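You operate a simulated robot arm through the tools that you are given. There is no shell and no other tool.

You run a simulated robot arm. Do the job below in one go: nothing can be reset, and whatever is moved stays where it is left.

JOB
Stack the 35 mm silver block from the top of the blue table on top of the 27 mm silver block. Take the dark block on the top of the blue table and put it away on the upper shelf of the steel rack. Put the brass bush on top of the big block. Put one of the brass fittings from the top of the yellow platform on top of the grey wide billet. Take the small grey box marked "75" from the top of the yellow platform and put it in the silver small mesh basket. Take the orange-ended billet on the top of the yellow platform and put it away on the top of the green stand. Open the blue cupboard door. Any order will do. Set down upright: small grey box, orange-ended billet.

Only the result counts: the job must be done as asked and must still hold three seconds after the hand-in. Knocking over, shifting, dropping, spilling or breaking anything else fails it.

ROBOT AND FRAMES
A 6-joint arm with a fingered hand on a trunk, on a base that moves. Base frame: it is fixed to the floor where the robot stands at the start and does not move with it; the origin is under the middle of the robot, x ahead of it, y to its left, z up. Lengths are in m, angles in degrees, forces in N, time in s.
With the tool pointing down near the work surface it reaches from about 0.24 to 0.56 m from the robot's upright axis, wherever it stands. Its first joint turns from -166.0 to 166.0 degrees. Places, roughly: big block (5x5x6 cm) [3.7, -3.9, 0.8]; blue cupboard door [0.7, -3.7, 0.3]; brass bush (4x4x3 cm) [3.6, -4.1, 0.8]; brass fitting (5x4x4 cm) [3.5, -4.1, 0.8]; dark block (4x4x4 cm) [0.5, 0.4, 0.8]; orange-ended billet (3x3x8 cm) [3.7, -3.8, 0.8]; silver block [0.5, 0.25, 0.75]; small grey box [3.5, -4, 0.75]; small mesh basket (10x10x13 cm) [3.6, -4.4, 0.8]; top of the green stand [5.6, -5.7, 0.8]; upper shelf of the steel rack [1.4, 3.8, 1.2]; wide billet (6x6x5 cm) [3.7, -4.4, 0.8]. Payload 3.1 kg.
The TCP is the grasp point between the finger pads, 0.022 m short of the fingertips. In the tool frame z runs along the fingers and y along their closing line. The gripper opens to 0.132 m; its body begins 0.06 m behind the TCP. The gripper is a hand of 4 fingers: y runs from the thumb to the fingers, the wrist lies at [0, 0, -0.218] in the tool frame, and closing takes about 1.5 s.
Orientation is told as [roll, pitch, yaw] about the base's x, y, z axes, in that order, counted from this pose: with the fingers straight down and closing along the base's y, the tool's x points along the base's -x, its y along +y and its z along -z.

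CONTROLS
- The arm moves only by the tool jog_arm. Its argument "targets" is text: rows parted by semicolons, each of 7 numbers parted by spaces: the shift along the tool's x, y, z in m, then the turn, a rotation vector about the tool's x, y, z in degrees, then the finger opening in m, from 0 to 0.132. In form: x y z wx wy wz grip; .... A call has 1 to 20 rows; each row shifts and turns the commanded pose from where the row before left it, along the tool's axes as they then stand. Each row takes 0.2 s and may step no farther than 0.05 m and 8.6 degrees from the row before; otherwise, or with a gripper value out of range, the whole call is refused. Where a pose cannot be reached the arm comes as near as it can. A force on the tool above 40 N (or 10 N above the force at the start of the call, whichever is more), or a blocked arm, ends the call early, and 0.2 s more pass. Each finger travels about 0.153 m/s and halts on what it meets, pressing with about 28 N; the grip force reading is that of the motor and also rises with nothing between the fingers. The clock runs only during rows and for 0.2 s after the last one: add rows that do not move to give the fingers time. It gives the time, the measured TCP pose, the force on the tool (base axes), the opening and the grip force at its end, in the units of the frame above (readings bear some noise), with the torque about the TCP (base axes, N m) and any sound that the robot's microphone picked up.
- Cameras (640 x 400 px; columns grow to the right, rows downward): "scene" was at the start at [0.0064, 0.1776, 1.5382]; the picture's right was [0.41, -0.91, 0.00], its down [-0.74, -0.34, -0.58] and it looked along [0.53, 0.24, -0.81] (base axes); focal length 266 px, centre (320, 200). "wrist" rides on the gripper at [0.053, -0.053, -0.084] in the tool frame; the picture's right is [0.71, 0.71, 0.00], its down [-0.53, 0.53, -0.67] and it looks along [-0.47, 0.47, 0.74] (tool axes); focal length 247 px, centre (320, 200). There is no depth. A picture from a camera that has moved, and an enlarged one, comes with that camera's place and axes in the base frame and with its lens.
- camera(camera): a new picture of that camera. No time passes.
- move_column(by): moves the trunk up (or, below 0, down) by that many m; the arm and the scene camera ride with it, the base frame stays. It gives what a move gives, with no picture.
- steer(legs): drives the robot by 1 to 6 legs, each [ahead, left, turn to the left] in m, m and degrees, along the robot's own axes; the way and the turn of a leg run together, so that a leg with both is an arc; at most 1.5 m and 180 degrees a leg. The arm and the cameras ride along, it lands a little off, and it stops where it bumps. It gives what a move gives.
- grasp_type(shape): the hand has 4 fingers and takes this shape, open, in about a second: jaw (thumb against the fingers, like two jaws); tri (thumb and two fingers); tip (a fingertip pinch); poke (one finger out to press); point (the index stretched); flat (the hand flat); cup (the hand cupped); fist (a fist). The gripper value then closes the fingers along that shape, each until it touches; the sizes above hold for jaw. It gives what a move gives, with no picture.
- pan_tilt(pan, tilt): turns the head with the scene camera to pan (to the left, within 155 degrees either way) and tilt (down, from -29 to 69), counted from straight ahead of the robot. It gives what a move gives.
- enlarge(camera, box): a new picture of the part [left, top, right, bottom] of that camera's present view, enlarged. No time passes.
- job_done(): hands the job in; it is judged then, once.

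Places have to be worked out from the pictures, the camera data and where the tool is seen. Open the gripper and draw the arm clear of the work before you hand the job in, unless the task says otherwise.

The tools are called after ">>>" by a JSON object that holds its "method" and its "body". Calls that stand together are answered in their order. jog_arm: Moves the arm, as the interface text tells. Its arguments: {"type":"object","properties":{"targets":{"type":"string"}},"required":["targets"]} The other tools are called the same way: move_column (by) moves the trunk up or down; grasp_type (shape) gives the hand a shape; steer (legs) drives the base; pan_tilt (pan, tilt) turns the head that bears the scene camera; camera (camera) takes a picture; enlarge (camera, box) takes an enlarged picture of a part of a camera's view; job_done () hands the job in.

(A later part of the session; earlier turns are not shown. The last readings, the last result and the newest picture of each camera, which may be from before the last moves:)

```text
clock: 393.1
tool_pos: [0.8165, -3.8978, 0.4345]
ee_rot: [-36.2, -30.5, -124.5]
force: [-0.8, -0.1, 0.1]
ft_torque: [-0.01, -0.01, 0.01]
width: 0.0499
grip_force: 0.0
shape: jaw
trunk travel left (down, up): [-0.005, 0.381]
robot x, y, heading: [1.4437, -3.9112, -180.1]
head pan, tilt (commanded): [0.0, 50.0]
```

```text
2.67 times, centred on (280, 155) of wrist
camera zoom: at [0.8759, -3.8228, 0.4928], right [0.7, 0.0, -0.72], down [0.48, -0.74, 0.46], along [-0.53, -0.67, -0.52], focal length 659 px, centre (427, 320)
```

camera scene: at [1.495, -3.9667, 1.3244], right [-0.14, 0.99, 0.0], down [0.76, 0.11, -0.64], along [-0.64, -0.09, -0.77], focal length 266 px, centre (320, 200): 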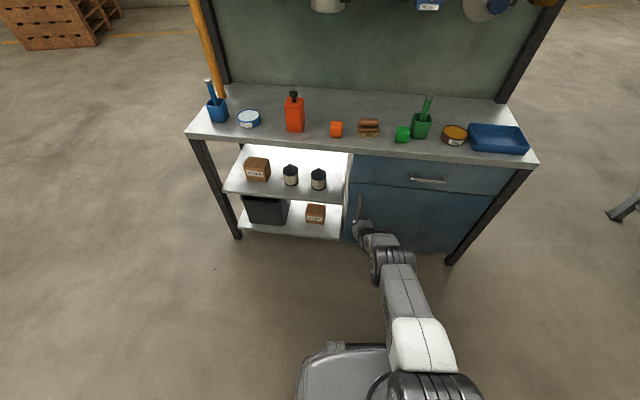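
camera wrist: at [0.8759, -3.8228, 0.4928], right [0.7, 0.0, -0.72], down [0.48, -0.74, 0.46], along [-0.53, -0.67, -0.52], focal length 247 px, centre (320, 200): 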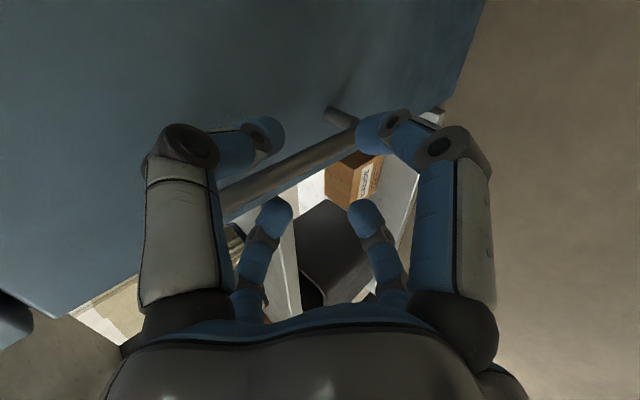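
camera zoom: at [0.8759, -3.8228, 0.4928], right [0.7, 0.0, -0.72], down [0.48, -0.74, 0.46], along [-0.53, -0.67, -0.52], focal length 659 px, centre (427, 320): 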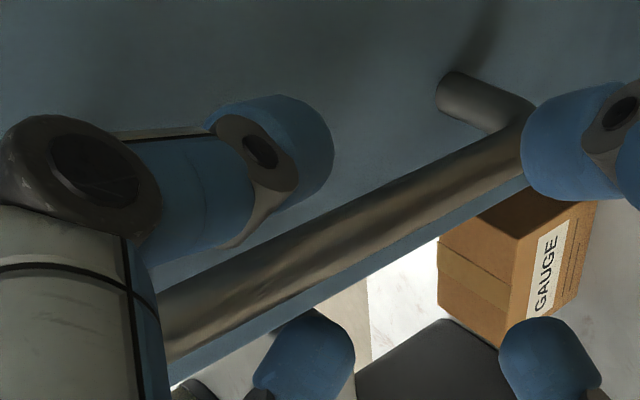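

The bar lies between the fingertips. I narrow to 42 mm and advance 17 mm so the tips go behind the bar, then close.

>>> {"method": "jog_arm", "body": {"targets": "0 0 0 0 0 0 0.043; 0 0 0 0 0 0 0.043"}}

>>> {"method": "steer", "body": {"legs": [[0.0165, 0, 0]]}}

>>> {"method": "camera", "body": {"camera": "wrist"}}

>>> {"method": "enlarge", "body": {"camera": "wrist", "box": [160, 80, 400, 230]}}

```text
clock: 393.7
tool_pos: [0.8168, -3.899, 0.4334]
ee_rot: [-36.2, -30.6, -124.5]
force: [-0.3, -0.3, 0.1]
ft_torque: [0.03, 0.01, 0.0]
width: 0.0432
grip_force: 0.1
shape: jaw
trunk travel left (down, up): [-0.005, 0.381]
robot x, y, heading: [1.4429, -3.9112, -179.9]
head pan, tilt (commanded): [0.0, 50.0]
```

```text
clock: 394.4
tool_pos: [0.8008, -3.8987, 0.4342]
ee_rot: [-36.2, -30.5, -124.4]
force: [-0.1, 0.4, 0.4]
ft_torque: [-0.01, -0.02, -0.01]
width: 0.0437
grip_force: 0.1
shape: jaw
trunk travel left (down, up): [-0.005, 0.381]
robot x, y, heading: [1.424, -3.9111, -179.9]
head pan, tilt (commanded): [0.0, 50.0]
```

```text
taken
camera wrist: at [0.8594, -3.8227, 0.4928], right [0.7, 0.0, -0.72], down [0.48, -0.74, 0.46], along [-0.53, -0.67, -0.52], focal length 247 px, centre (320, 200)
```

wrist: 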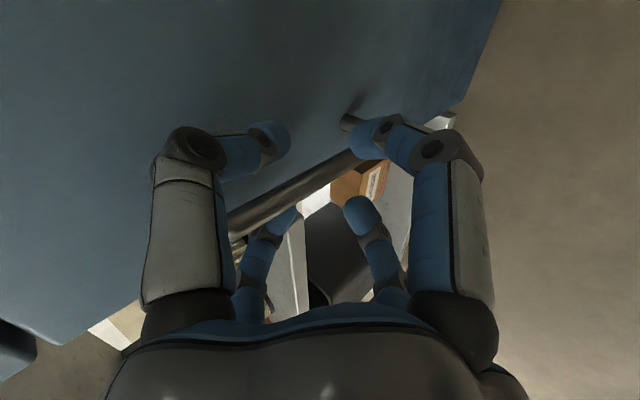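

```text
2.67 times, centred on (280, 155) of wrist
camera zoom: at [0.8594, -3.8227, 0.4928], right [0.7, 0.0, -0.72], down [0.48, -0.74, 0.46], along [-0.53, -0.67, -0.52], focal length 659 px, centre (427, 320)
```

zoom: 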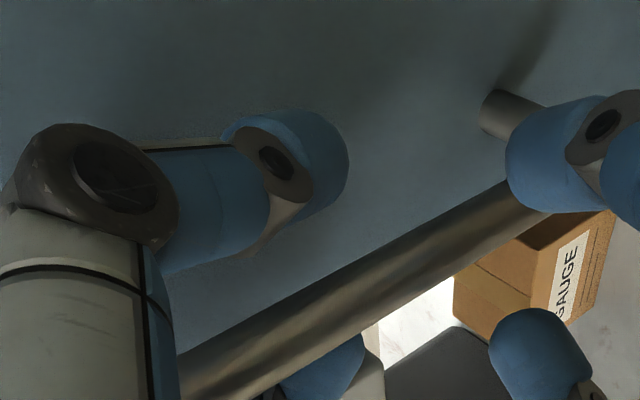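

The tips are now past the bar on the door side. I close the fingers.

>>> {"method": "jog_arm", "body": {"targets": "0 0 0 0 0 0 0.03; 0 0 0 0 0 0 0.02; 0 0 0 0 0 0 0.01; 0 0 0 0 0 0 0; 0 0 0 0 0 0 0; 0 0 0 0 0 0 0; 0 0 0 0 0 0 0"}}

>>> {"method": "camera", "body": {"camera": "wrist"}}

>>> {"method": "enlarge", "body": {"camera": "wrist", "box": [160, 80, 400, 230]}}

```text
clock: 396.0
tool_pos: [0.8013, -3.8986, 0.434]
ee_rot: [-36.0, -30.4, -124.7]
force: [9.7, -4.1, 0.3]
ft_torque: [0.0, -0.44, 0.1]
width: 0.0078
grip_force: 28.5
shape: jaw
trunk travel left (down, up): [-0.005, 0.381]
robot x, y, heading: [1.4225, -3.9116, -179.9]
head pan, tilt (commanded): [0.0, 50.0]
```

```text
taken
camera wrist: at [0.8604, -3.8229, 0.4925], right [0.7, 0.0, -0.72], down [0.48, -0.74, 0.47], along [-0.53, -0.67, -0.52], focal length 247 px, centre (320, 200)
```

wrist: 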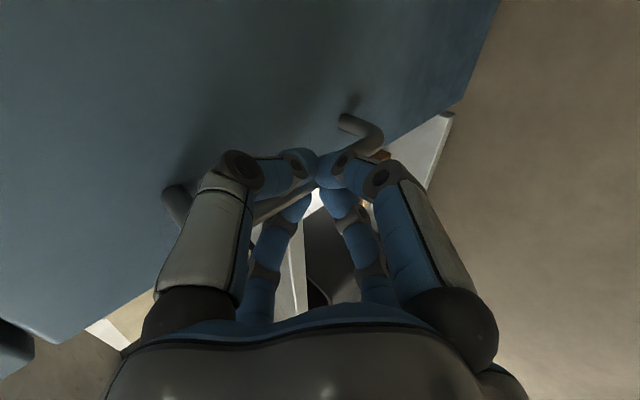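

```text
2.67 times, centred on (280, 155) of wrist
camera zoom: at [0.8604, -3.8229, 0.4925], right [0.7, 0.0, -0.72], down [0.48, -0.74, 0.47], along [-0.53, -0.67, -0.52], focal length 659 px, centre (427, 320)
```

zoom: 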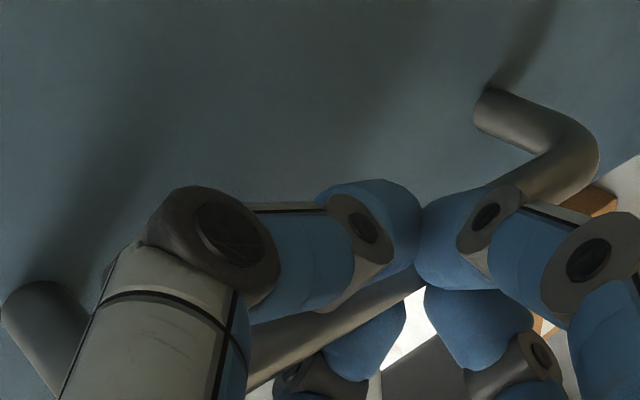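

The bar passes through the closed fingers. I pull slowly with six tiny arc legs of 1° each.

>>> {"method": "steer", "body": {"legs": [[-0.0086, -0.0117, 1], [-0.0086, -0.0117, 1], [-0.0086, -0.0117, 1], [-0.0086, -0.0117, 1]]}}

>>> {"method": "camera", "body": {"camera": "wrist"}}

>>> {"method": "camera", "body": {"camera": "scene"}}

```text
clock: 397.9
tool_pos: [0.8351, -3.8939, 0.4358]
ee_rot: [-36.1, -30.5, -120.6]
force: [0.4, -2.0, -3.3]
ft_torque: [0.05, -0.23, 0.0]
width: 0.0071
grip_force: 28.1
shape: jaw
trunk travel left (down, up): [-0.005, 0.381]
robot x, y, heading: [1.4574, -3.8616, -175.9]
head pan, tilt (commanded): [0.0, 50.0]
```

```text
taken
camera wrist: at [0.8879, -3.8138, 0.4928], right [0.69, 0.05, -0.72], down [0.53, -0.71, 0.46], along [-0.48, -0.71, -0.52], focal length 247 px, centre (320, 200)
```

wrist: 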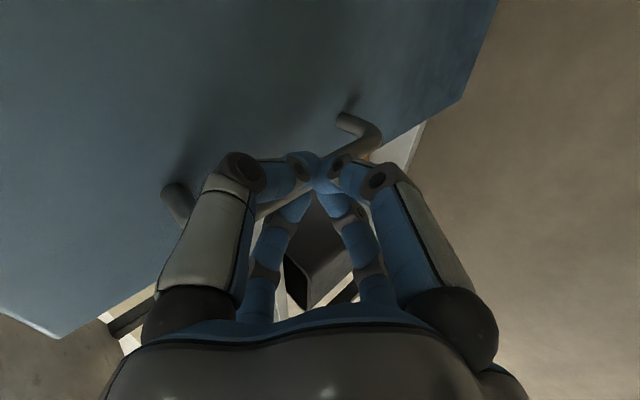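

```text
taken
camera scene: at [1.4487, -4.0115, 1.3244], right [-0.07, 1.0, 0.0], down [0.76, 0.05, -0.64], along [-0.64, -0.05, -0.77], focal length 266 px, centre (320, 200)
```

scene: 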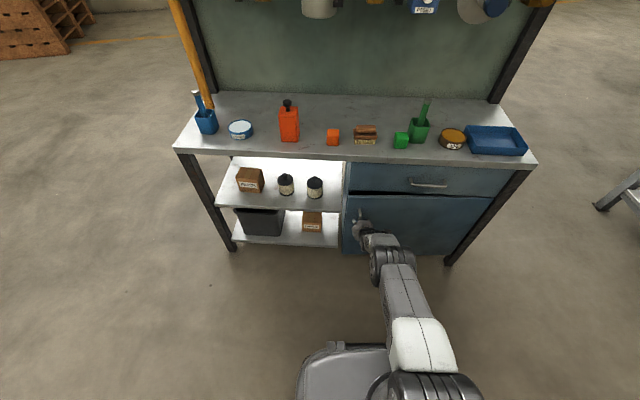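

The door is opening and the grip holds. I continue the arc in small legs.

>>> {"method": "steer", "body": {"legs": [[-0.0129, -0.0175, 1.5], [-0.0129, -0.0175, 1.5], [-0.0129, -0.0175, 1.5], [-0.0129, -0.0175, 1.5], [-0.0129, -0.0175, 1.5], [-0.0129, -0.0175, 1.5]]}}

>>> {"method": "camera", "body": {"camera": "wrist"}}

>>> {"method": "camera", "body": {"camera": "scene"}}

```text
clock: 400.7
tool_pos: [0.9069, -3.8741, 0.4335]
ee_rot: [-36.1, -30.5, -111.6]
force: [-1.5, 4.9, -2.3]
ft_torque: [0.2, -0.11, -0.09]
width: 0.007
grip_force: 28.3
shape: jaw
trunk travel left (down, up): [-0.005, 0.381]
robot x, y, heading: [1.5175, -3.7483, -166.8]
head pan, tilt (commanded): [0.0, 50.0]
```

```text
taken
camera wrist: at [0.9482, -3.7869, 0.4927], right [0.68, 0.16, -0.72], down [0.64, -0.61, 0.46], along [-0.37, -0.77, -0.52], focal length 247 px, centre (320, 200)
```

wrist: 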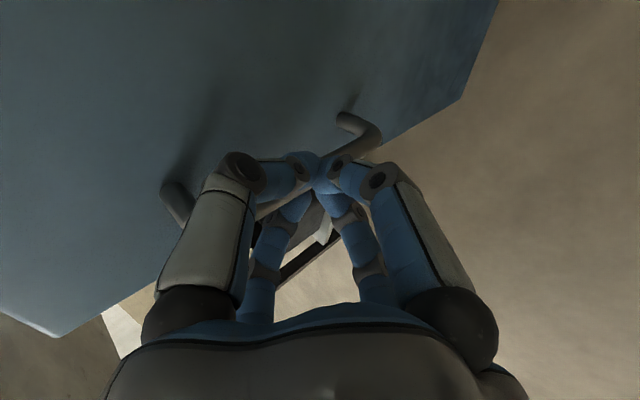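

```text
taken
camera scene: at [1.5329, -3.8944, 1.3244], right [-0.23, 0.97, 0.0], down [0.75, 0.17, -0.64], along [-0.63, -0.15, -0.77], focal length 266 px, centre (320, 200)
```

scene: 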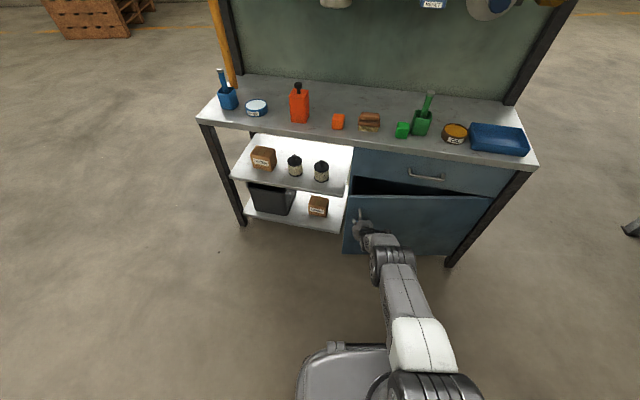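

>>> {"method": "steer", "body": {"legs": [[-0.0258, -0.035, 3], [-0.0258, -0.035, 3], [-0.0258, -0.035, 3], [-0.0258, -0.035, 3], [-0.0258, -0.035, 3], [-0.0258, -0.035, 3]]}}

>>> {"method": "camera", "body": {"camera": "wrist"}}

>>> {"method": "camera", "body": {"camera": "scene"}}

```text
clock: 404.1
tool_pos: [1.0404, -3.8031, 0.434]
ee_rot: [-36.1, -30.5, -93.7]
force: [-3.8, 4.8, -1.4]
ft_torque: [0.19, 0.0, -0.14]
width: 0.0074
grip_force: 28.1
shape: jaw
trunk travel left (down, up): [-0.005, 0.381]
robot x, y, heading: [1.5789, -3.4956, -149.1]
head pan, tilt (commanded): [0.0, 50.0]
```

```text
taken
camera wrist: at [1.0526, -3.7079, 0.4927], right [0.6, 0.36, -0.72], down [0.8, -0.39, 0.46], along [-0.11, -0.85, -0.52], focal length 247 px, centre (320, 200)
```

wrist: 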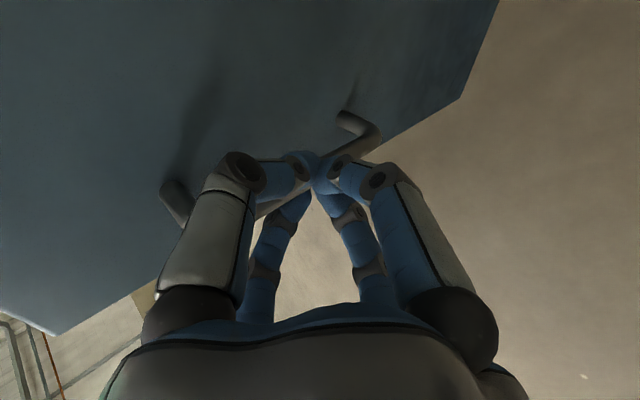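

```text
taken
camera scene: at [1.642, -3.6302, 1.3245], right [-0.52, 0.86, 0.0], down [0.66, 0.4, -0.64], along [-0.55, -0.33, -0.77], focal length 266 px, centre (320, 200)
```

scene: 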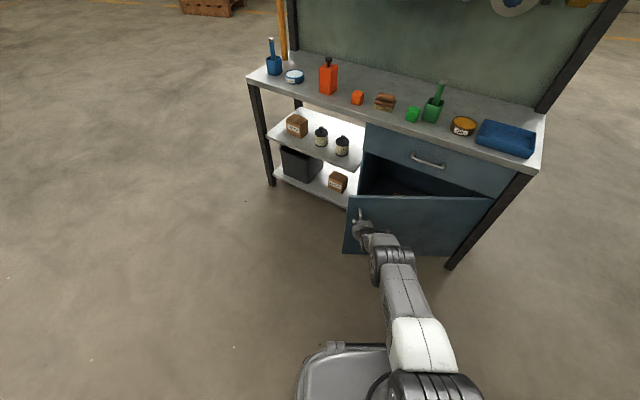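

The door is about 31° open. I continue with further arc legs.

>>> {"method": "steer", "body": {"legs": [[-0.0301, -0.0408, 3.5], [-0.0301, -0.0408, 3.5], [-0.0301, -0.0408, 3.5], [-0.0301, -0.0408, 3.5], [-0.0301, -0.0408, 3.5], [-0.0301, -0.0408, 3.5]]}}

>>> {"method": "camera", "body": {"camera": "wrist"}}

>>> {"method": "camera", "body": {"camera": "scene"}}

```text
clock: 407.6
tool_pos: [1.1612, -3.6753, 0.4348]
ee_rot: [-36.2, -30.4, -72.6]
force: [20.4, -13.9, 0.3]
ft_torque: [0.01, -0.13, 0.49]
width: 0.0071
grip_force: 28.0
shape: jaw
trunk travel left (down, up): [-0.005, 0.381]
robot x, y, heading: [1.5515, -3.1931, -127.9]
head pan, tilt (commanded): [0.0, 50.0]
```

```text
taken
camera wrist: at [1.1376, -3.5816, 0.4929], right [0.42, 0.55, -0.72], down [0.88, -0.08, 0.46], along [0.2, -0.83, -0.52], focal length 247 px, centre (320, 200)
```

wrist: 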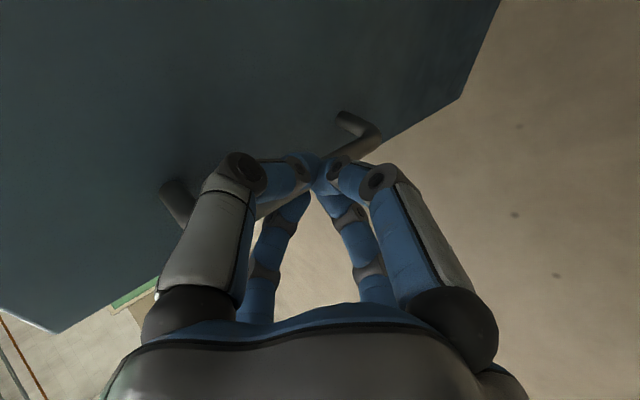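

```text
taken
camera scene: at [1.6605, -3.2982, 1.3242], right [-0.79, 0.61, 0.0], down [0.47, 0.6, -0.64], along [-0.4, -0.51, -0.77], focal length 266 px, centre (320, 200)
```

scene: 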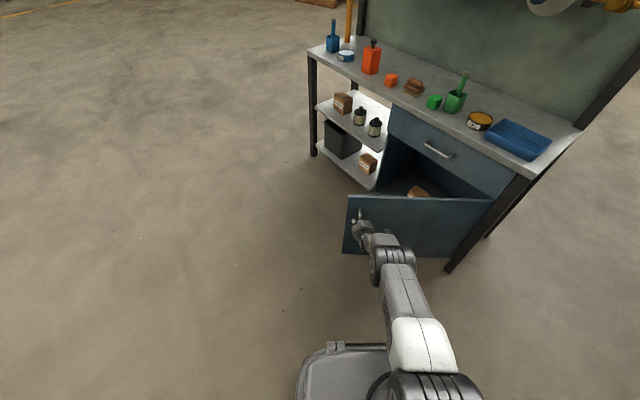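

About 52° open. I continue to roughly 75°, nudging the path a few mm outward to ease the radial force.

>>> {"method": "steer", "body": {"legs": [[-0.0412, -0.0507, 4.5], [-0.0388, -0.0525, 4.5], [-0.0388, -0.0525, 4.5], [-0.0388, -0.0525, 4.5], [-0.0388, -0.0525, 4.5]]}}

>>> {"method": "camera", "body": {"camera": "wrist"}}

>>> {"method": "camera", "body": {"camera": "scene"}}

```text
clock: 411.0
tool_pos: [1.2339, -3.4993, 0.4325]
ee_rot: [-36.2, -30.4, -50.0]
force: [7.2, -1.8, 0.8]
ft_torque: [0.07, 0.05, 0.11]
width: 0.007
grip_force: 27.5
shape: jaw
trunk travel left (down, up): [-0.005, 0.381]
robot x, y, heading: [1.4191, -2.902, -105.4]
head pan, tilt (commanded): [0.0, 50.0]
```

```text
taken
camera wrist: at [1.1765, -3.421, 0.4928], right [0.18, 0.67, -0.72], down [0.84, 0.27, 0.46], along [0.5, -0.69, -0.52], focal length 247 px, centre (320, 200)
```

wrist: 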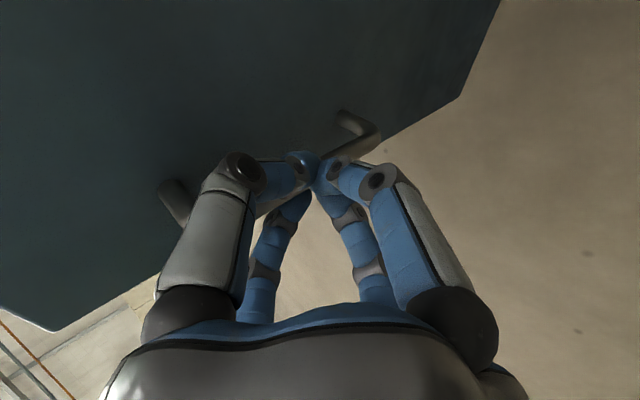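

```text
taken
camera scene: at [1.5505, -2.9594, 1.3244], right [-0.96, 0.27, 0.0], down [0.2, 0.74, -0.64], along [-0.17, -0.62, -0.77], focal length 266 px, centre (320, 200)
```

scene: 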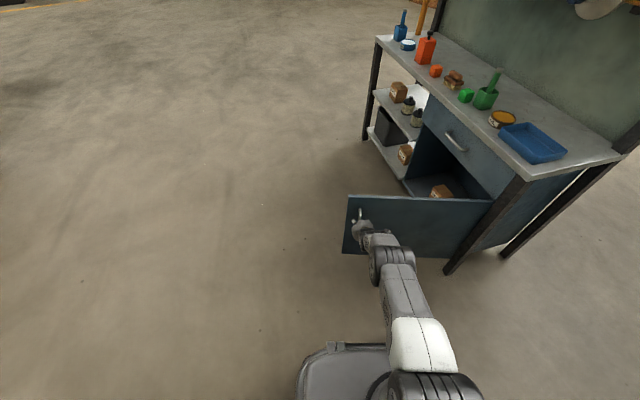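

The door is about 75° open. I check how close the long bench is on my right before opening further.

>>> {"method": "pan_tilt", "body": {"pan": -95, "tilt": 40}}

>>> {"method": "camera", "body": {"camera": "scene"}}

```text
clock: 412.7
tool_pos: [1.2343, -3.4997, 0.4342]
ee_rot: [-36.1, -30.4, -50.0]
force: [3.0, -0.9, -0.3]
ft_torque: [0.1, 0.07, 0.03]
width: 0.007
grip_force: 28.2
shape: jaw
trunk travel left (down, up): [-0.005, 0.381]
robot x, y, heading: [1.4094, -2.9041, -105.5]
head pan, tilt (commanded): [-95.0, 40.0]
```

```text
taken
camera scene: at [1.4912, -2.8554, 1.3386], right [0.35, 0.94, 0.0], down [0.6, -0.22, -0.77], along [-0.72, 0.27, -0.64], focal length 266 px, centre (320, 200)
```

scene: 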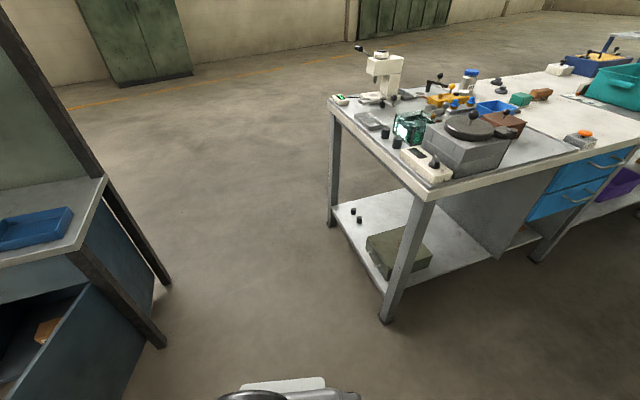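

There is room (bench corner at about (1.0, −2.31)). I open another 9°.

>>> {"method": "steer", "body": {"legs": [[-0.0388, -0.0525, 4.5], [-0.0388, -0.0525, 4.5]]}}

>>> {"method": "pan_tilt", "body": {"pan": 0, "tilt": 45}}

>>> {"method": "camera", "body": {"camera": "scene"}}

>>> {"method": "camera", "body": {"camera": "wrist"}}

```text
clock: 414.3
tool_pos: [1.2429, -3.4245, 0.435]
ee_rot: [-36.2, -30.3, -40.8]
force: [32.7, -2.2, 0.1]
ft_torque: [0.01, -0.11, 0.63]
width: 0.0069
grip_force: 27.7
shape: jaw
trunk travel left (down, up): [-0.005, 0.381]
robot x, y, heading: [1.3269, -2.8073, -96.6]
head pan, tilt (commanded): [-95.0, 40.0]
```

```text
clock: 416.0
tool_pos: [1.2413, -3.4245, 0.4343]
ee_rot: [-36.2, -30.4, -40.7]
force: [14.4, -0.8, 0.7]
ft_torque: [0.01, 0.05, 0.22]
width: 0.0068
grip_force: 28.4
shape: jaw
trunk travel left (down, up): [-0.005, 0.381]
robot x, y, heading: [1.3243, -2.8074, -96.8]
head pan, tilt (commanded): [0.0, 45.0]
```

```text
taken
camera scene: at [1.468, -2.846, 1.3312], right [-0.99, 0.11, 0.0], down [0.08, 0.7, -0.71], along [-0.08, -0.7, -0.71], focal length 266 px, centre (320, 200)
```

scene: 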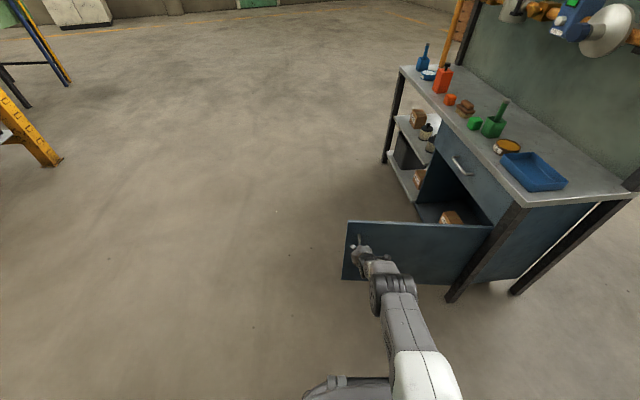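

```text
taken
camera wrist: at [1.1734, -3.3566, 0.4928], right [0.07, 0.69, -0.72], down [0.79, 0.4, 0.46], along [0.61, -0.6, -0.52], focal length 247 px, centre (320, 200)
```

wrist: 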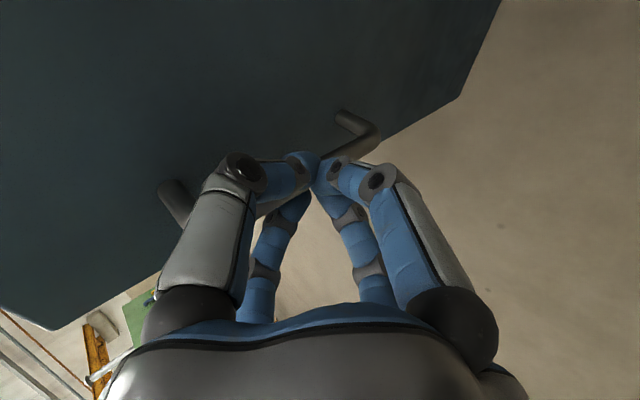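

The door stands about 84° open. I release the bar (opening just enough) and back straight away from the door.

>>> {"method": "jog_arm", "body": {"targets": "0 0 0 0 0 0 0.02; 0 0 0 0 0 0 0.035; 0 0 0 0 0 0 0.046; 0 0 0 0 0 0 0.046; 0 0 0 0 0 0 0.046"}}

>>> {"method": "camera", "body": {"camera": "wrist"}}

```text
clock: 417.2
tool_pos: [1.2421, -3.4232, 0.4347]
ee_rot: [-36.1, -30.4, -40.8]
force: [-0.1, 0.2, 0.0]
ft_torque: [0.03, -0.02, -0.04]
width: 0.0456
grip_force: 0.2
shape: jaw
trunk travel left (down, up): [-0.005, 0.381]
robot x, y, heading: [1.3232, -2.8078, -96.5]
head pan, tilt (commanded): [0.0, 45.0]
```

```text
taken
camera wrist: at [1.1724, -3.3564, 0.4927], right [0.07, 0.69, -0.72], down [0.79, 0.4, 0.46], along [0.61, -0.6, -0.52], focal length 247 px, centre (320, 200)
```

wrist: 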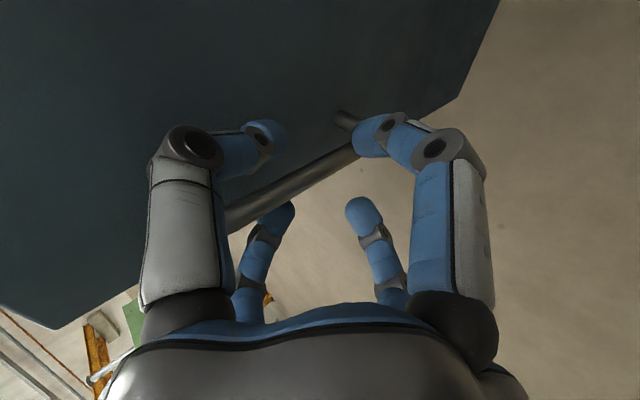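

>>> {"method": "enlarge", "body": {"camera": "wrist", "box": [160, 80, 400, 230]}}

```text
2.67 times, centred on (280, 155) of wrist
camera zoom: at [1.1724, -3.3564, 0.4927], right [0.07, 0.69, -0.72], down [0.79, 0.4, 0.46], along [0.61, -0.6, -0.52], focal length 659 px, centre (427, 320)
```

zoom: 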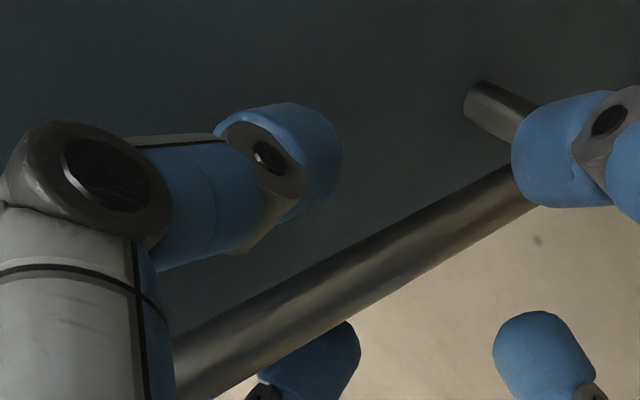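

The bar lies between the fingers just as before closing, so I back straight off by 10 cm and then check the door.

>>> {"method": "steer", "body": {"legs": [[-0.05, 0, 0], [-0.1, 0, 0]]}}

>>> {"method": "camera", "body": {"camera": "scene"}}

>>> {"method": "camera", "body": {"camera": "wrist"}}

```text
clock: 418.9
tool_pos: [1.259, -3.2722, 0.434]
ee_rot: [-36.2, -30.3, -40.8]
force: [0.2, 0.3, 0.4]
ft_torque: [0.01, 0.03, 0.01]
width: 0.0457
grip_force: 0.0
shape: jaw
trunk travel left (down, up): [-0.005, 0.381]
robot x, y, heading: [1.3407, -2.6589, -96.4]
head pan, tilt (commanded): [0.0, 45.0]
```

```text
taken
camera scene: at [1.4845, -2.6946, 1.3313], right [-0.99, 0.11, 0.0], down [0.08, 0.7, -0.71], along [-0.08, -0.7, -0.71], focal length 266 px, centre (320, 200)
```

scene: 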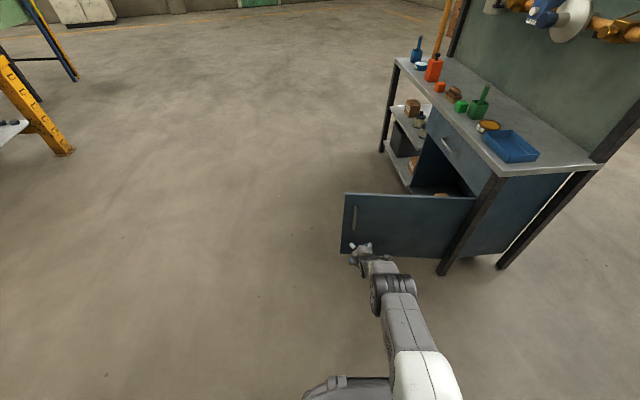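

```text
taken
camera wrist: at [1.19, -3.2053, 0.4929], right [0.07, 0.69, -0.72], down [0.79, 0.4, 0.46], along [0.61, -0.6, -0.52], focal length 247 px, centre (320, 200)
```

wrist: 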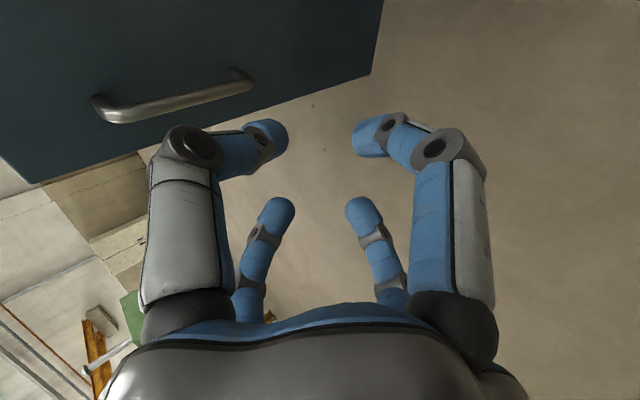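

The door stays open. I step left away from it, then raise and re-square the arm to its normal downward pose and lift the trunk back to mid height.

>>> {"method": "steer", "body": {"legs": [[0, 0.45, 0]]}}

>>> {"method": "jog_arm", "body": {"targets": "-0.0229 -0.0229 -0.0312 0 0 0 0.07; -0.0229 -0.0229 -0.0312 0 0 0 0.07; -0.0229 -0.0229 -0.0312 0 0 0 0.07; -0.0229 -0.0229 -0.0312 0 0 0 0.07; -0.0229 -0.0229 -0.0312 0 0 0 0.07; -0.0229 -0.0229 -0.0312 0 0 0 0.07; -0.0229 -0.0229 -0.0312 0 0 0 0.07; -0.0229 -0.0229 -0.0312 0 0 0 0.07; -0.0229 -0.0229 -0.0312 0 0 0 0.07; -0.0229 -0.0229 -0.0312 0 0 0 0.07; -0.0229 -0.0229 -0.0312 0 0 0 0.07; 0 0 0 0 0 0 0.07"}}

>>> {"method": "jog_arm", "body": {"targets": "0 0 0 0 0 7.5 0.08; 0 0 0 0 0 7.5 0.08; 0 0 0 0 0 7.5 0.08; 0 0 0 0 0 7.5 0.08; 0 0 0 0 0 7.5 0.08; 0 0 0 0 0 7.5 0.08; 0.02845 0 -0.00187 0 7.5 0 0.08; 0.02845 0 -0.00187 0 7.5 0 0.08; 0.02845 0 -0.00187 0 7.5 0 0.08; 0.02845 0 -0.00187 0 7.5 0 0.08; 0.02845 0 -0.00187 0 7.5 0 0.08; 0.02845 0 -0.00187 0 7.5 0 0.08; 0 0 0 0 0 0 0.08"}}

>>> {"method": "move_column", "body": {"by": 0.22}}

>>> {"method": "camera", "body": {"camera": "scene"}}

```text
clock: 421.6
tool_pos: [1.7105, -3.3268, 0.433]
ee_rot: [-36.2, -30.4, -40.9]
force: [-0.2, 0.2, -0.1]
ft_torque: [-0.02, 0.01, -0.03]
width: 0.0457
grip_force: 0.0
shape: jaw
trunk travel left (down, up): [-0.005, 0.381]
robot x, y, heading: [1.7948, -2.7097, -97.0]
head pan, tilt (commanded): [0.0, 45.0]
```

```text
clock: 424.2
tool_pos: [1.6823, -3.305, 0.8751]
ee_rot: [-36.1, -31.4, -40.1]
force: [0.1, 0.0, 1.0]
ft_torque: [0.01, 0.0, 0.02]
width: 0.0695
grip_force: 0.1
shape: jaw
out of reach, approached as far as the arm can: row 7, 8, 9, 10, 11
trunk travel left (down, up): [-0.005, 0.381]
robot x, y, heading: [1.7901, -2.7121, -96.7]
head pan, tilt (commanded): [0.0, 45.0]
```

```text
clock: 427.0
tool_pos: [1.6418, -3.0848, 0.7269]
ee_rot: [7.3, -9.1, -95.4]
force: [0.9, 0.3, 1.0]
ft_torque: [0.0, -0.01, 0.01]
width: 0.0794
grip_force: 0.2
shape: jaw
out of reach, approached as far as the arm can: row 1, 7, 8, 9, 10, 11, 12
trunk travel left (down, up): [-0.005, 0.381]
robot x, y, heading: [1.79, -2.7086, -96.7]
head pan, tilt (commanded): [0.0, 45.0]
```

```text
clock: 429.4
tool_pos: [1.6409, -3.0859, 0.9467]
ee_rot: [7.3, -9.1, -95.4]
force: [-0.5, -0.5, 1.4]
ft_torque: [0.02, 0.0, -0.01]
width: 0.0798
grip_force: 0.1
shape: jaw
trunk travel left (down, up): [-0.225, 0.161]
robot x, y, heading: [1.795, -2.7114, -96.7]
head pan, tilt (commanded): [0.0, 45.0]
```

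```text
taken
camera scene: at [1.9382, -2.7485, 1.5508], right [-0.99, 0.12, 0.0], down [0.08, 0.7, -0.71], along [-0.08, -0.7, -0.71], focal length 266 px, centre (320, 200)
```

scene: 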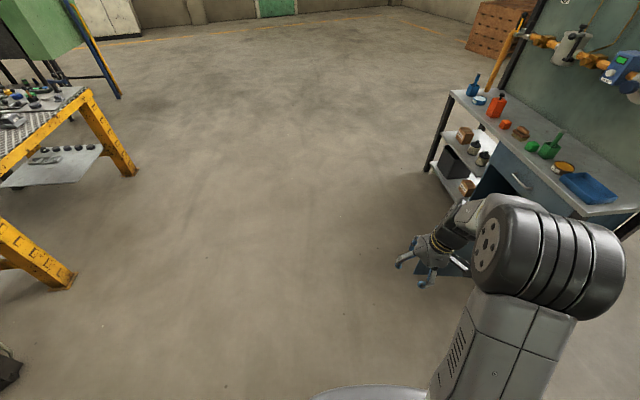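

I square the hand to vertical, then turn west toward the gap between the two benches (y −3.36…−2.33) which leads to the west aisle.

>>> {"method": "jog_arm", "body": {"targets": "0 0 0 3.65 4.55 0 0.08; 0 0 0 3.65 4.55 0 0.08; 0 0 -0.03 0 0 0 0.08; 0 0 -0.03 0 0 0 0.08; 0 0 0 0 0 0 0.08"}}

>>> {"method": "steer", "body": {"legs": [[0, 0, -83.3]]}}

>>> {"method": "pan_tilt", "body": {"pan": 0, "tilt": 30}}

>>> {"method": "camera", "body": {"camera": "scene"}}

```text
clock: 430.6
tool_pos: [1.6367, -3.0705, 0.9954]
ee_rot: [8.2, -10.0, -95.4]
force: [-0.5, 0.2, -0.9]
ft_torque: [0.01, -0.01, 0.01]
width: 0.0795
grip_force: 0.1
shape: jaw
out of reach, approached as far as the arm can: row 1, 2, 3, 4
trunk travel left (down, up): [-0.225, 0.161]
robot x, y, heading: [1.7957, -2.7122, -96.6]
head pan, tilt (commanded): [0.0, 45.0]
```

```text
clock: 434.4
tool_pos: [1.4142, -2.6072, 0.9944]
ee_rot: [8.2, -9.9, -176.9]
force: [0.9, 0.1, 0.4]
ft_torque: [0.02, 0.02, 0.0]
width: 0.0796
grip_force: 0.0
shape: jaw
trunk travel left (down, up): [-0.225, 0.161]
robot x, y, heading: [1.7932, -2.7067, -178.1]
head pan, tilt (commanded): [0.0, 45.0]
```

```text
clock: 435.2
tool_pos: [1.4143, -2.6076, 0.9957]
ee_rot: [8.2, -10.0, -177.0]
force: [0.2, 0.0, 0.5]
ft_torque: [0.0, 0.01, 0.0]
width: 0.0796
grip_force: 0.0
shape: jaw
trunk travel left (down, up): [-0.225, 0.161]
robot x, y, heading: [1.7919, -2.7088, -178.2]
head pan, tilt (commanded): [0.0, 30.0]
```

```text
taken
camera scene: at [1.7681, -2.8582, 1.5733], right [-0.03, 1.0, 0.0], down [0.5, 0.01, -0.87], along [-0.87, -0.03, -0.5], focal length 266 px, centre (320, 200)
```

scene: 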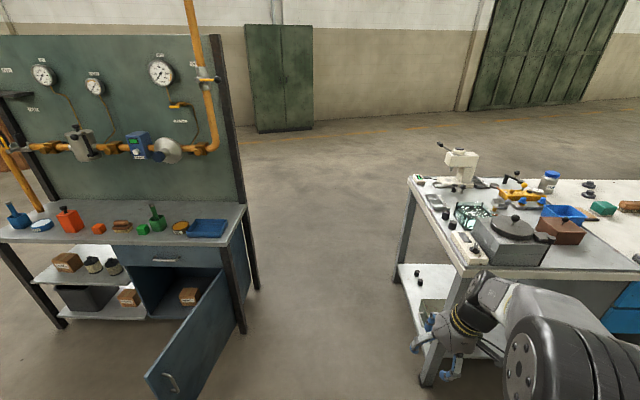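

The hand is still tilted about 13° because the arm sits near an inner limit. I extend it a little and retry straightening, then check.

>>> {"method": "jog_arm", "body": {"targets": "-0.0393 -0.0031 0.0066 0 0 0 0.08; -0.0393 -0.0031 0.0066 0 0 0 0.08; -0.0052 0.0042 -0.0293 0 0 0 0.08; 0 0 0 0 5 0 0.08; 0 0 0 0 5 0 0.08; 0 0 0 4 0 0 0.08; 0 0 0 4 0 0 0.08; 0 0 0 0 0 0 0.08"}}

>>> {"method": "camera", "body": {"camera": "scene"}}

```text
clock: 437.0
tool_pos: [1.3513, -2.6077, 1.0053]
ee_rot: [11.9, -7.6, -176.7]
force: [0.3, 0.0, 0.3]
ft_torque: [0.01, 0.02, 0.04]
width: 0.0796
grip_force: 0.1
shape: jaw
out of reach, approached as far as the arm can: row 2, 3, 4, 5, 6, 7
trunk travel left (down, up): [-0.225, 0.161]
robot x, y, heading: [1.7944, -2.711, -178.5]
head pan, tilt (commanded): [0.0, 30.0]
```

```text
taken
camera scene: at [1.7681, -2.8583, 1.5734], right [-0.03, 1.0, 0.0], down [0.5, 0.01, -0.87], along [-0.87, -0.03, -0.5], focal length 266 px, centre (320, 200)
```

scene: 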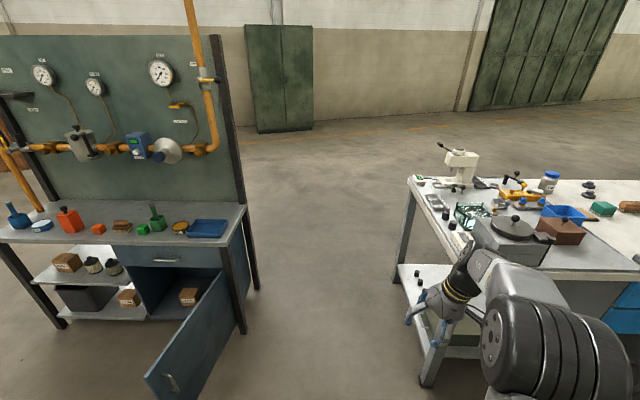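

Still limited. I test whether turning the wrist one way frees the joint.

>>> {"method": "jog_arm", "body": {"targets": "0 0 0 0 0 7 0.08; 0 0 0 0 0 7 0.08; 0 0 0 0 0 7 0.08; 0 0 0 0 0 0 0.08"}}

>>> {"method": "jog_arm", "body": {"targets": "0 0 0 0 0 -7 0.08; 0 0 0 0 0 -7 0.08; 0 0 0 0 0 -7 0.08; 0 0 0 0 0 -7 0.08; 0 0 0 0 0 -7 0.08; 0 0 0 0 0 0 0.08"}}

```text
clock: 438.0
tool_pos: [1.3522, -2.6087, 1.004]
ee_rot: [13.7, -3.0, 162.6]
force: [-0.1, 0.8, 0.1]
ft_torque: [0.01, 0.0, -0.04]
width: 0.0795
grip_force: 0.1
shape: jaw
trunk travel left (down, up): [-0.225, 0.161]
robot x, y, heading: [1.7938, -2.7127, -178.4]
head pan, tilt (commanded): [0.0, 30.0]
```

```text
clock: 439.4
tool_pos: [1.3523, -2.6088, 1.0044]
ee_rot: [9.6, -10.3, -162.6]
force: [0.4, 0.3, -0.5]
ft_torque: [0.01, -0.03, 0.02]
width: 0.0796
grip_force: 0.0
shape: jaw
trunk travel left (down, up): [-0.225, 0.161]
robot x, y, heading: [1.7962, -2.7094, -178.3]
head pan, tilt (commanded): [0.0, 30.0]
```

Yaw turns freely, so the forearm-roll joint has wound to its limit. I back off to open floor and unwind it by swinging the hand around the forearm axis (wrist held still), via left and up.

>>> {"method": "steer", "body": {"legs": [[-0.35, 0, 0]]}}

>>> {"method": "jog_arm", "body": {"targets": "-0.0195 0.0217 -0.002 -5.7 -5.12 3.43 0.08; -0.0195 0.0217 -0.002 -5.7 -5.12 3.43 0.08; -0.0195 0.0217 -0.002 -5.7 -5.12 3.43 0.08; -0.0195 0.0217 -0.002 -5.7 -5.12 3.43 0.08; -0.0195 0.0217 -0.002 -5.7 -5.12 3.43 0.08; -0.0195 0.0217 -0.002 -5.7 -5.12 3.43 0.08; 0 0 0 0 0 0 0.08"}}

>>> {"method": "camera", "body": {"camera": "scene"}}

```text
clock: 441.7
tool_pos: [1.6985, -2.5967, 1.0043]
ee_rot: [9.6, -10.5, -163.0]
force: [0.6, 0.2, -0.2]
ft_torque: [0.04, 0.03, 0.01]
width: 0.0794
grip_force: 0.0
shape: jaw
trunk travel left (down, up): [-0.225, 0.161]
robot x, y, heading: [2.1386, -2.7015, -178.5]
head pan, tilt (commanded): [0.0, 30.0]
```

```text
clock: 443.3
tool_pos: [1.624, -2.7109, 1.1075]
ee_rot: [56.2, -25.2, 161.9]
force: [-0.1, -0.6, -0.5]
ft_torque: [-0.02, -0.01, -0.02]
width: 0.0795
grip_force: 0.0
shape: jaw
trunk travel left (down, up): [-0.225, 0.161]
robot x, y, heading: [2.1387, -2.7025, -178.4]
head pan, tilt (commanded): [0.0, 30.0]
```

```text
taken
camera scene: at [2.1137, -2.8486, 1.5734], right [-0.03, 1.0, 0.0], down [0.5, 0.01, -0.87], along [-0.87, -0.02, -0.5], focal length 266 px, centre (320, 200)
```

scene: 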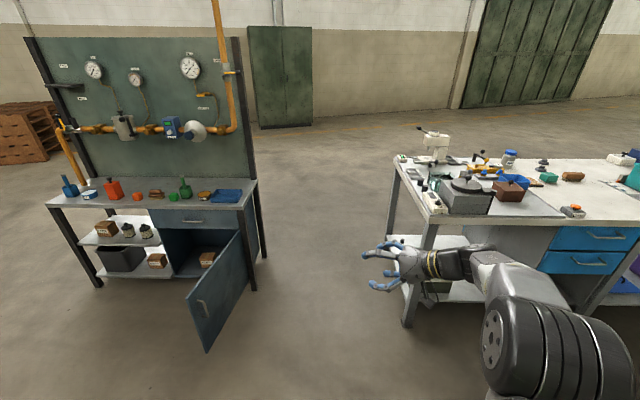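

The swing works without hitting a limit. I continue it.

>>> {"method": "jog_arm", "body": {"targets": "-0.0195 0.0217 -0.002 -5.7 -5.12 3.43 0.08; -0.0195 0.0217 -0.002 -5.7 -5.12 3.43 0.08; -0.0195 0.0217 -0.002 -5.7 -5.12 3.43 0.08; -0.0195 0.0217 -0.002 -5.7 -5.12 3.43 0.08; -0.0195 0.0217 -0.002 -5.7 -5.12 3.43 0.08; -0.0195 0.0217 -0.002 -5.7 -5.12 3.43 0.08; -0.0195 0.0217 -0.002 -5.7 -5.12 3.43 0.08; -0.0195 0.0217 -0.002 -5.7 -5.12 3.43 0.08; -0.0195 0.0217 -0.002 -5.7 -5.12 3.43 0.08; -0.0195 0.0217 -0.002 -5.7 -5.12 3.43 0.08; 0 0 0 0 0 0 0.08"}}

>>> {"method": "camera", "body": {"camera": "scene"}}

```text
clock: 445.7
tool_pos: [1.563, -2.6101, 1.3469]
ee_rot: [126.0, 10.5, 114.1]
force: [0.4, 0.3, -0.3]
ft_torque: [0.01, 0.04, 0.01]
width: 0.0794
grip_force: 0.0
shape: jaw
trunk travel left (down, up): [-0.225, 0.161]
robot x, y, heading: [2.14, -2.6977, -178.4]
head pan, tilt (commanded): [0.0, 30.0]
```

```text
taken
camera scene: at [2.1137, -2.8487, 1.5734], right [-0.03, 1.0, 0.0], down [0.5, 0.01, -0.87], along [-0.87, -0.02, -0.5], focal length 266 px, centre (320, 200)
```

scene: 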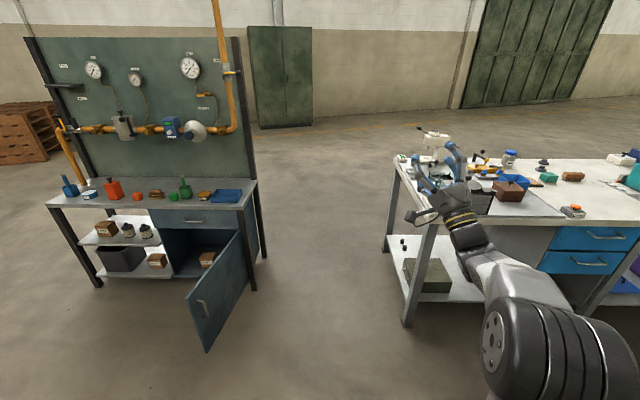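

The hand now points up-forward. I swing the last 30° to bring it into the arm's own plane.

>>> {"method": "jog_arm", "body": {"targets": "-0.0175 0.0195 -0.0016 -5.12 -4.6 3.08 0.08; -0.0175 0.0195 -0.0016 -5.12 -4.6 3.08 0.08; -0.0175 0.0195 -0.0016 -5.12 -4.6 3.08 0.08; -0.0175 0.0195 -0.0016 -5.12 -4.6 3.08 0.08; 0 0 0 0 0 0 0.08"}}

```text
clock: 446.9
tool_pos: [1.5859, -2.5109, 1.3749]
ee_rot: [145.0, 32.2, 109.6]
force: [-0.3, -1.0, -0.7]
ft_torque: [-0.02, 0.01, -0.02]
width: 0.0794
grip_force: 0.1
shape: jaw
trunk travel left (down, up): [-0.225, 0.161]
robot x, y, heading: [2.1399, -2.7019, -178.6]
head pan, tilt (commanded): [0.0, 30.0]
```

The hand is in the arm plane, pointing 44° up. I now pitch it down through straight to vertical, wrist held still.

>>> {"method": "jog_arm", "body": {"targets": "-0.0236 -0.0215 -0.0023 5.65 -6.21 0 0.08; -0.0236 -0.0215 -0.0023 5.65 -6.21 0 0.08; -0.0236 -0.0215 -0.0023 5.65 -6.21 0 0.08; -0.0236 -0.0215 -0.0023 5.65 -6.21 0 0.08; -0.0236 -0.0215 -0.0023 5.65 -6.21 0 0.08; -0.0236 -0.0215 -0.0023 5.65 -6.21 0 0.08; -0.0236 -0.0215 -0.0023 5.65 -6.21 0 0.08; -0.0236 -0.0215 -0.0023 5.65 -6.21 0 0.08; -0.0236 -0.0215 -0.0023 5.65 -6.21 0 0.08; -0.0236 -0.0215 -0.0023 5.65 -6.21 0 0.08; -0.0236 -0.0215 -0.0023 5.65 -6.21 0 0.08; -0.0236 -0.0215 -0.0023 5.65 -6.21 0 0.08; -0.0236 -0.0215 -0.0023 5.65 -6.21 0 0.08; -0.0236 -0.0215 -0.0023 5.65 -6.21 0 0.08; -0.0236 -0.0215 -0.0023 5.65 -6.21 0 0.08; -0.0236 -0.0215 -0.0023 5.65 -6.21 0 0.08; 0 0 0 0 0 0 0.08"}}

>>> {"method": "camera", "body": {"camera": "scene"}}

```text
clock: 450.5
tool_pos: [1.8295, -2.51, 0.8735]
ee_rot: [9.2, 11.6, 27.1]
force: [-0.8, 0.4, -0.2]
ft_torque: [-0.02, -0.02, 0.02]
width: 0.0796
grip_force: 0.0
shape: jaw
out of reach, approached as far as the arm can: row 9, 10, 11, 12, 13, 14, 15, 16
trunk travel left (down, up): [-0.225, 0.161]
robot x, y, heading: [2.1387, -2.7001, -178.4]
head pan, tilt (commanded): [0.0, 30.0]
```

```text
taken
camera scene: at [2.1137, -2.8487, 1.5734], right [-0.03, 1.0, 0.0], down [0.5, 0.01, -0.87], along [-0.87, -0.02, -0.5], focal length 266 px, centre (320, 200)
```

scene: 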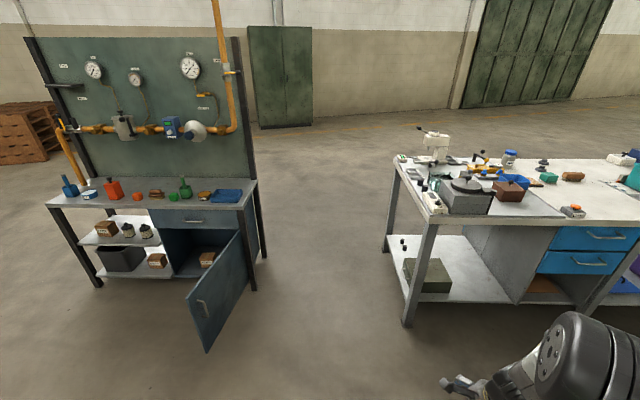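

The arm reports limits again past the straight pose. I look at the arm's actual posture from the head camera before going on.

>>> {"method": "pan_tilt", "body": {"pan": -30, "tilt": 60}}

>>> {"method": "camera", "body": {"camera": "scene"}}

>>> {"method": "camera", "body": {"camera": "wrist"}}

```text
clock: 451.4
tool_pos: [1.8293, -2.5091, 0.8736]
ee_rot: [9.2, 11.6, 27.0]
force: [-0.3, -0.6, 0.3]
ft_torque: [-0.04, -0.02, -0.02]
width: 0.0798
grip_force: 0.1
shape: jaw
trunk travel left (down, up): [-0.225, 0.161]
robot x, y, heading: [2.1395, -2.7019, -178.5]
head pan, tilt (commanded): [-30.0, 60.0]
```

```text
taken
camera scene: at [2.1455, -2.8145, 1.5313], right [0.48, 0.88, 0.0], down [0.76, -0.41, -0.5], along [-0.44, 0.24, -0.87], focal length 266 px, centre (320, 200)
```

scene: 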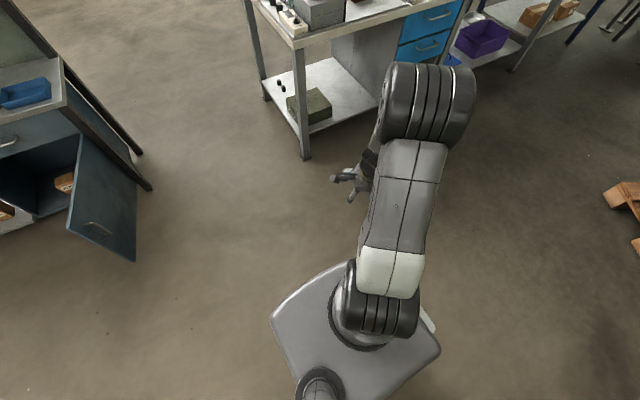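

```text
taken
camera wrist: at [1.8237, -2.5847, 0.9573], right [-0.91, 0.32, 0.25], down [0.4, 0.67, 0.62], along [0.03, 0.67, -0.74], focal length 247 px, centre (320, 200)
```

wrist: 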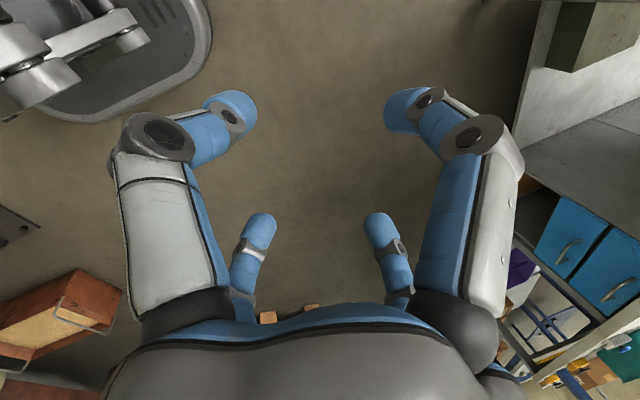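

The elbow is stretched far forward with the forearm folded back underneath. I move the hand outward and up toward the normal working zone and then level it.

>>> {"method": "jog_arm", "body": {"targets": "0.0314 -0.0151 -0.0221 0 0 0 0.08; 0.0314 -0.0151 -0.0221 0 0 0 0.08; 0.0314 -0.0151 -0.0221 0 0 0 0.08; 0.0314 -0.0151 -0.0221 0 0 0 0.08; 0.0314 -0.0151 -0.0221 0 0 0 0.08; 0.0314 -0.0151 -0.0221 0 0 0 0.08; 0.0314 -0.0151 -0.0221 0 0 0 0.08; 0 0 0 4.5 -5.8 0 0.08; 0 0 0 4.5 -5.8 0 0.08; 0 0 0 0 0 0 0.08"}}

>>> {"method": "camera", "body": {"camera": "scene"}}

```text
clock: 453.6
tool_pos: [1.8719, -2.5553, 0.9063]
ee_rot: [11.6, 12.1, 28.0]
force: [-0.2, 0.5, -0.8]
ft_torque: [-0.02, -0.01, -0.03]
width: 0.0796
grip_force: 0.1
shape: jaw
out of reach, approached as far as the arm can: row 1, 2, 3, 4, 5, 6, 7, 8, 9
trunk travel left (down, up): [-0.225, 0.161]
robot x, y, heading: [2.1386, -2.7011, -178.8]
head pan, tilt (commanded): [-30.0, 60.0]
```

```text
taken
camera scene: at [2.1457, -2.8144, 1.5313], right [0.48, 0.88, 0.0], down [0.76, -0.41, -0.5], along [-0.44, 0.24, -0.87], focal length 266 px, centre (320, 200)
```

scene: 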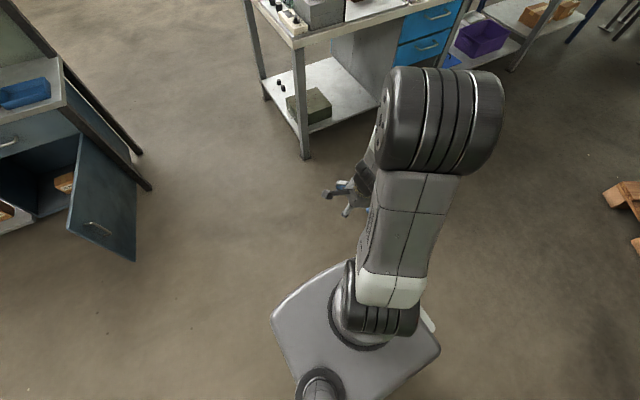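

The forearm hangs nearly vertical now, so turning the slightly tilted hand about the vertical axis should turn the forearm-roll joint. I test that with the wrist held still.

>>> {"method": "jog_arm", "body": {"targets": "0.006 -0.0064 -0.0002 1.68 1.57 -7.66 0.08; 0.006 -0.0064 -0.0002 1.68 1.57 -7.66 0.08; 0.006 -0.0064 -0.0002 1.68 1.57 -7.66 0.08; 0.006 -0.0064 -0.0002 1.68 1.57 -7.66 0.08; 0.006 -0.0064 -0.0002 1.68 1.57 -7.66 0.08; 0 0 0 0 0 0 0.08"}}

>>> {"method": "camera", "body": {"camera": "scene"}}

```text
clock: 455.0
tool_pos: [1.8967, -2.5981, 0.9042]
ee_rot: [3.7, 12.1, 66.5]
force: [-0.1, -0.2, 0.0]
ft_torque: [-0.01, -0.01, -0.04]
width: 0.0796
grip_force: 0.1
shape: jaw
out of reach, approached as far as the arm can: row 1
trunk travel left (down, up): [-0.225, 0.161]
robot x, y, heading: [2.1432, -2.7021, -178.5]
head pan, tilt (commanded): [-30.0, 60.0]
```

```text
taken
camera scene: at [2.1456, -2.8145, 1.5313], right [0.48, 0.88, 0.0], down [0.76, -0.41, -0.5], along [-0.44, 0.24, -0.87], focal length 266 px, centre (320, 200)
```

scene: 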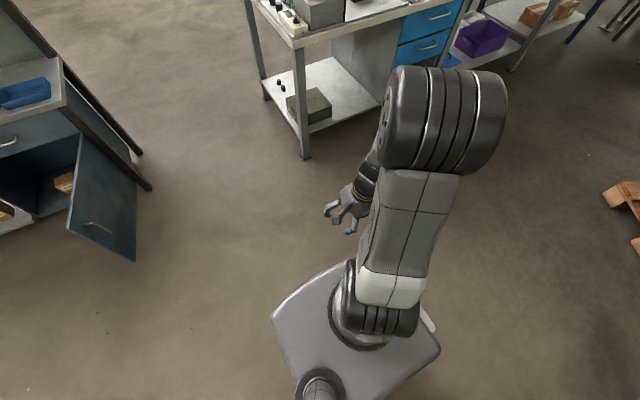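

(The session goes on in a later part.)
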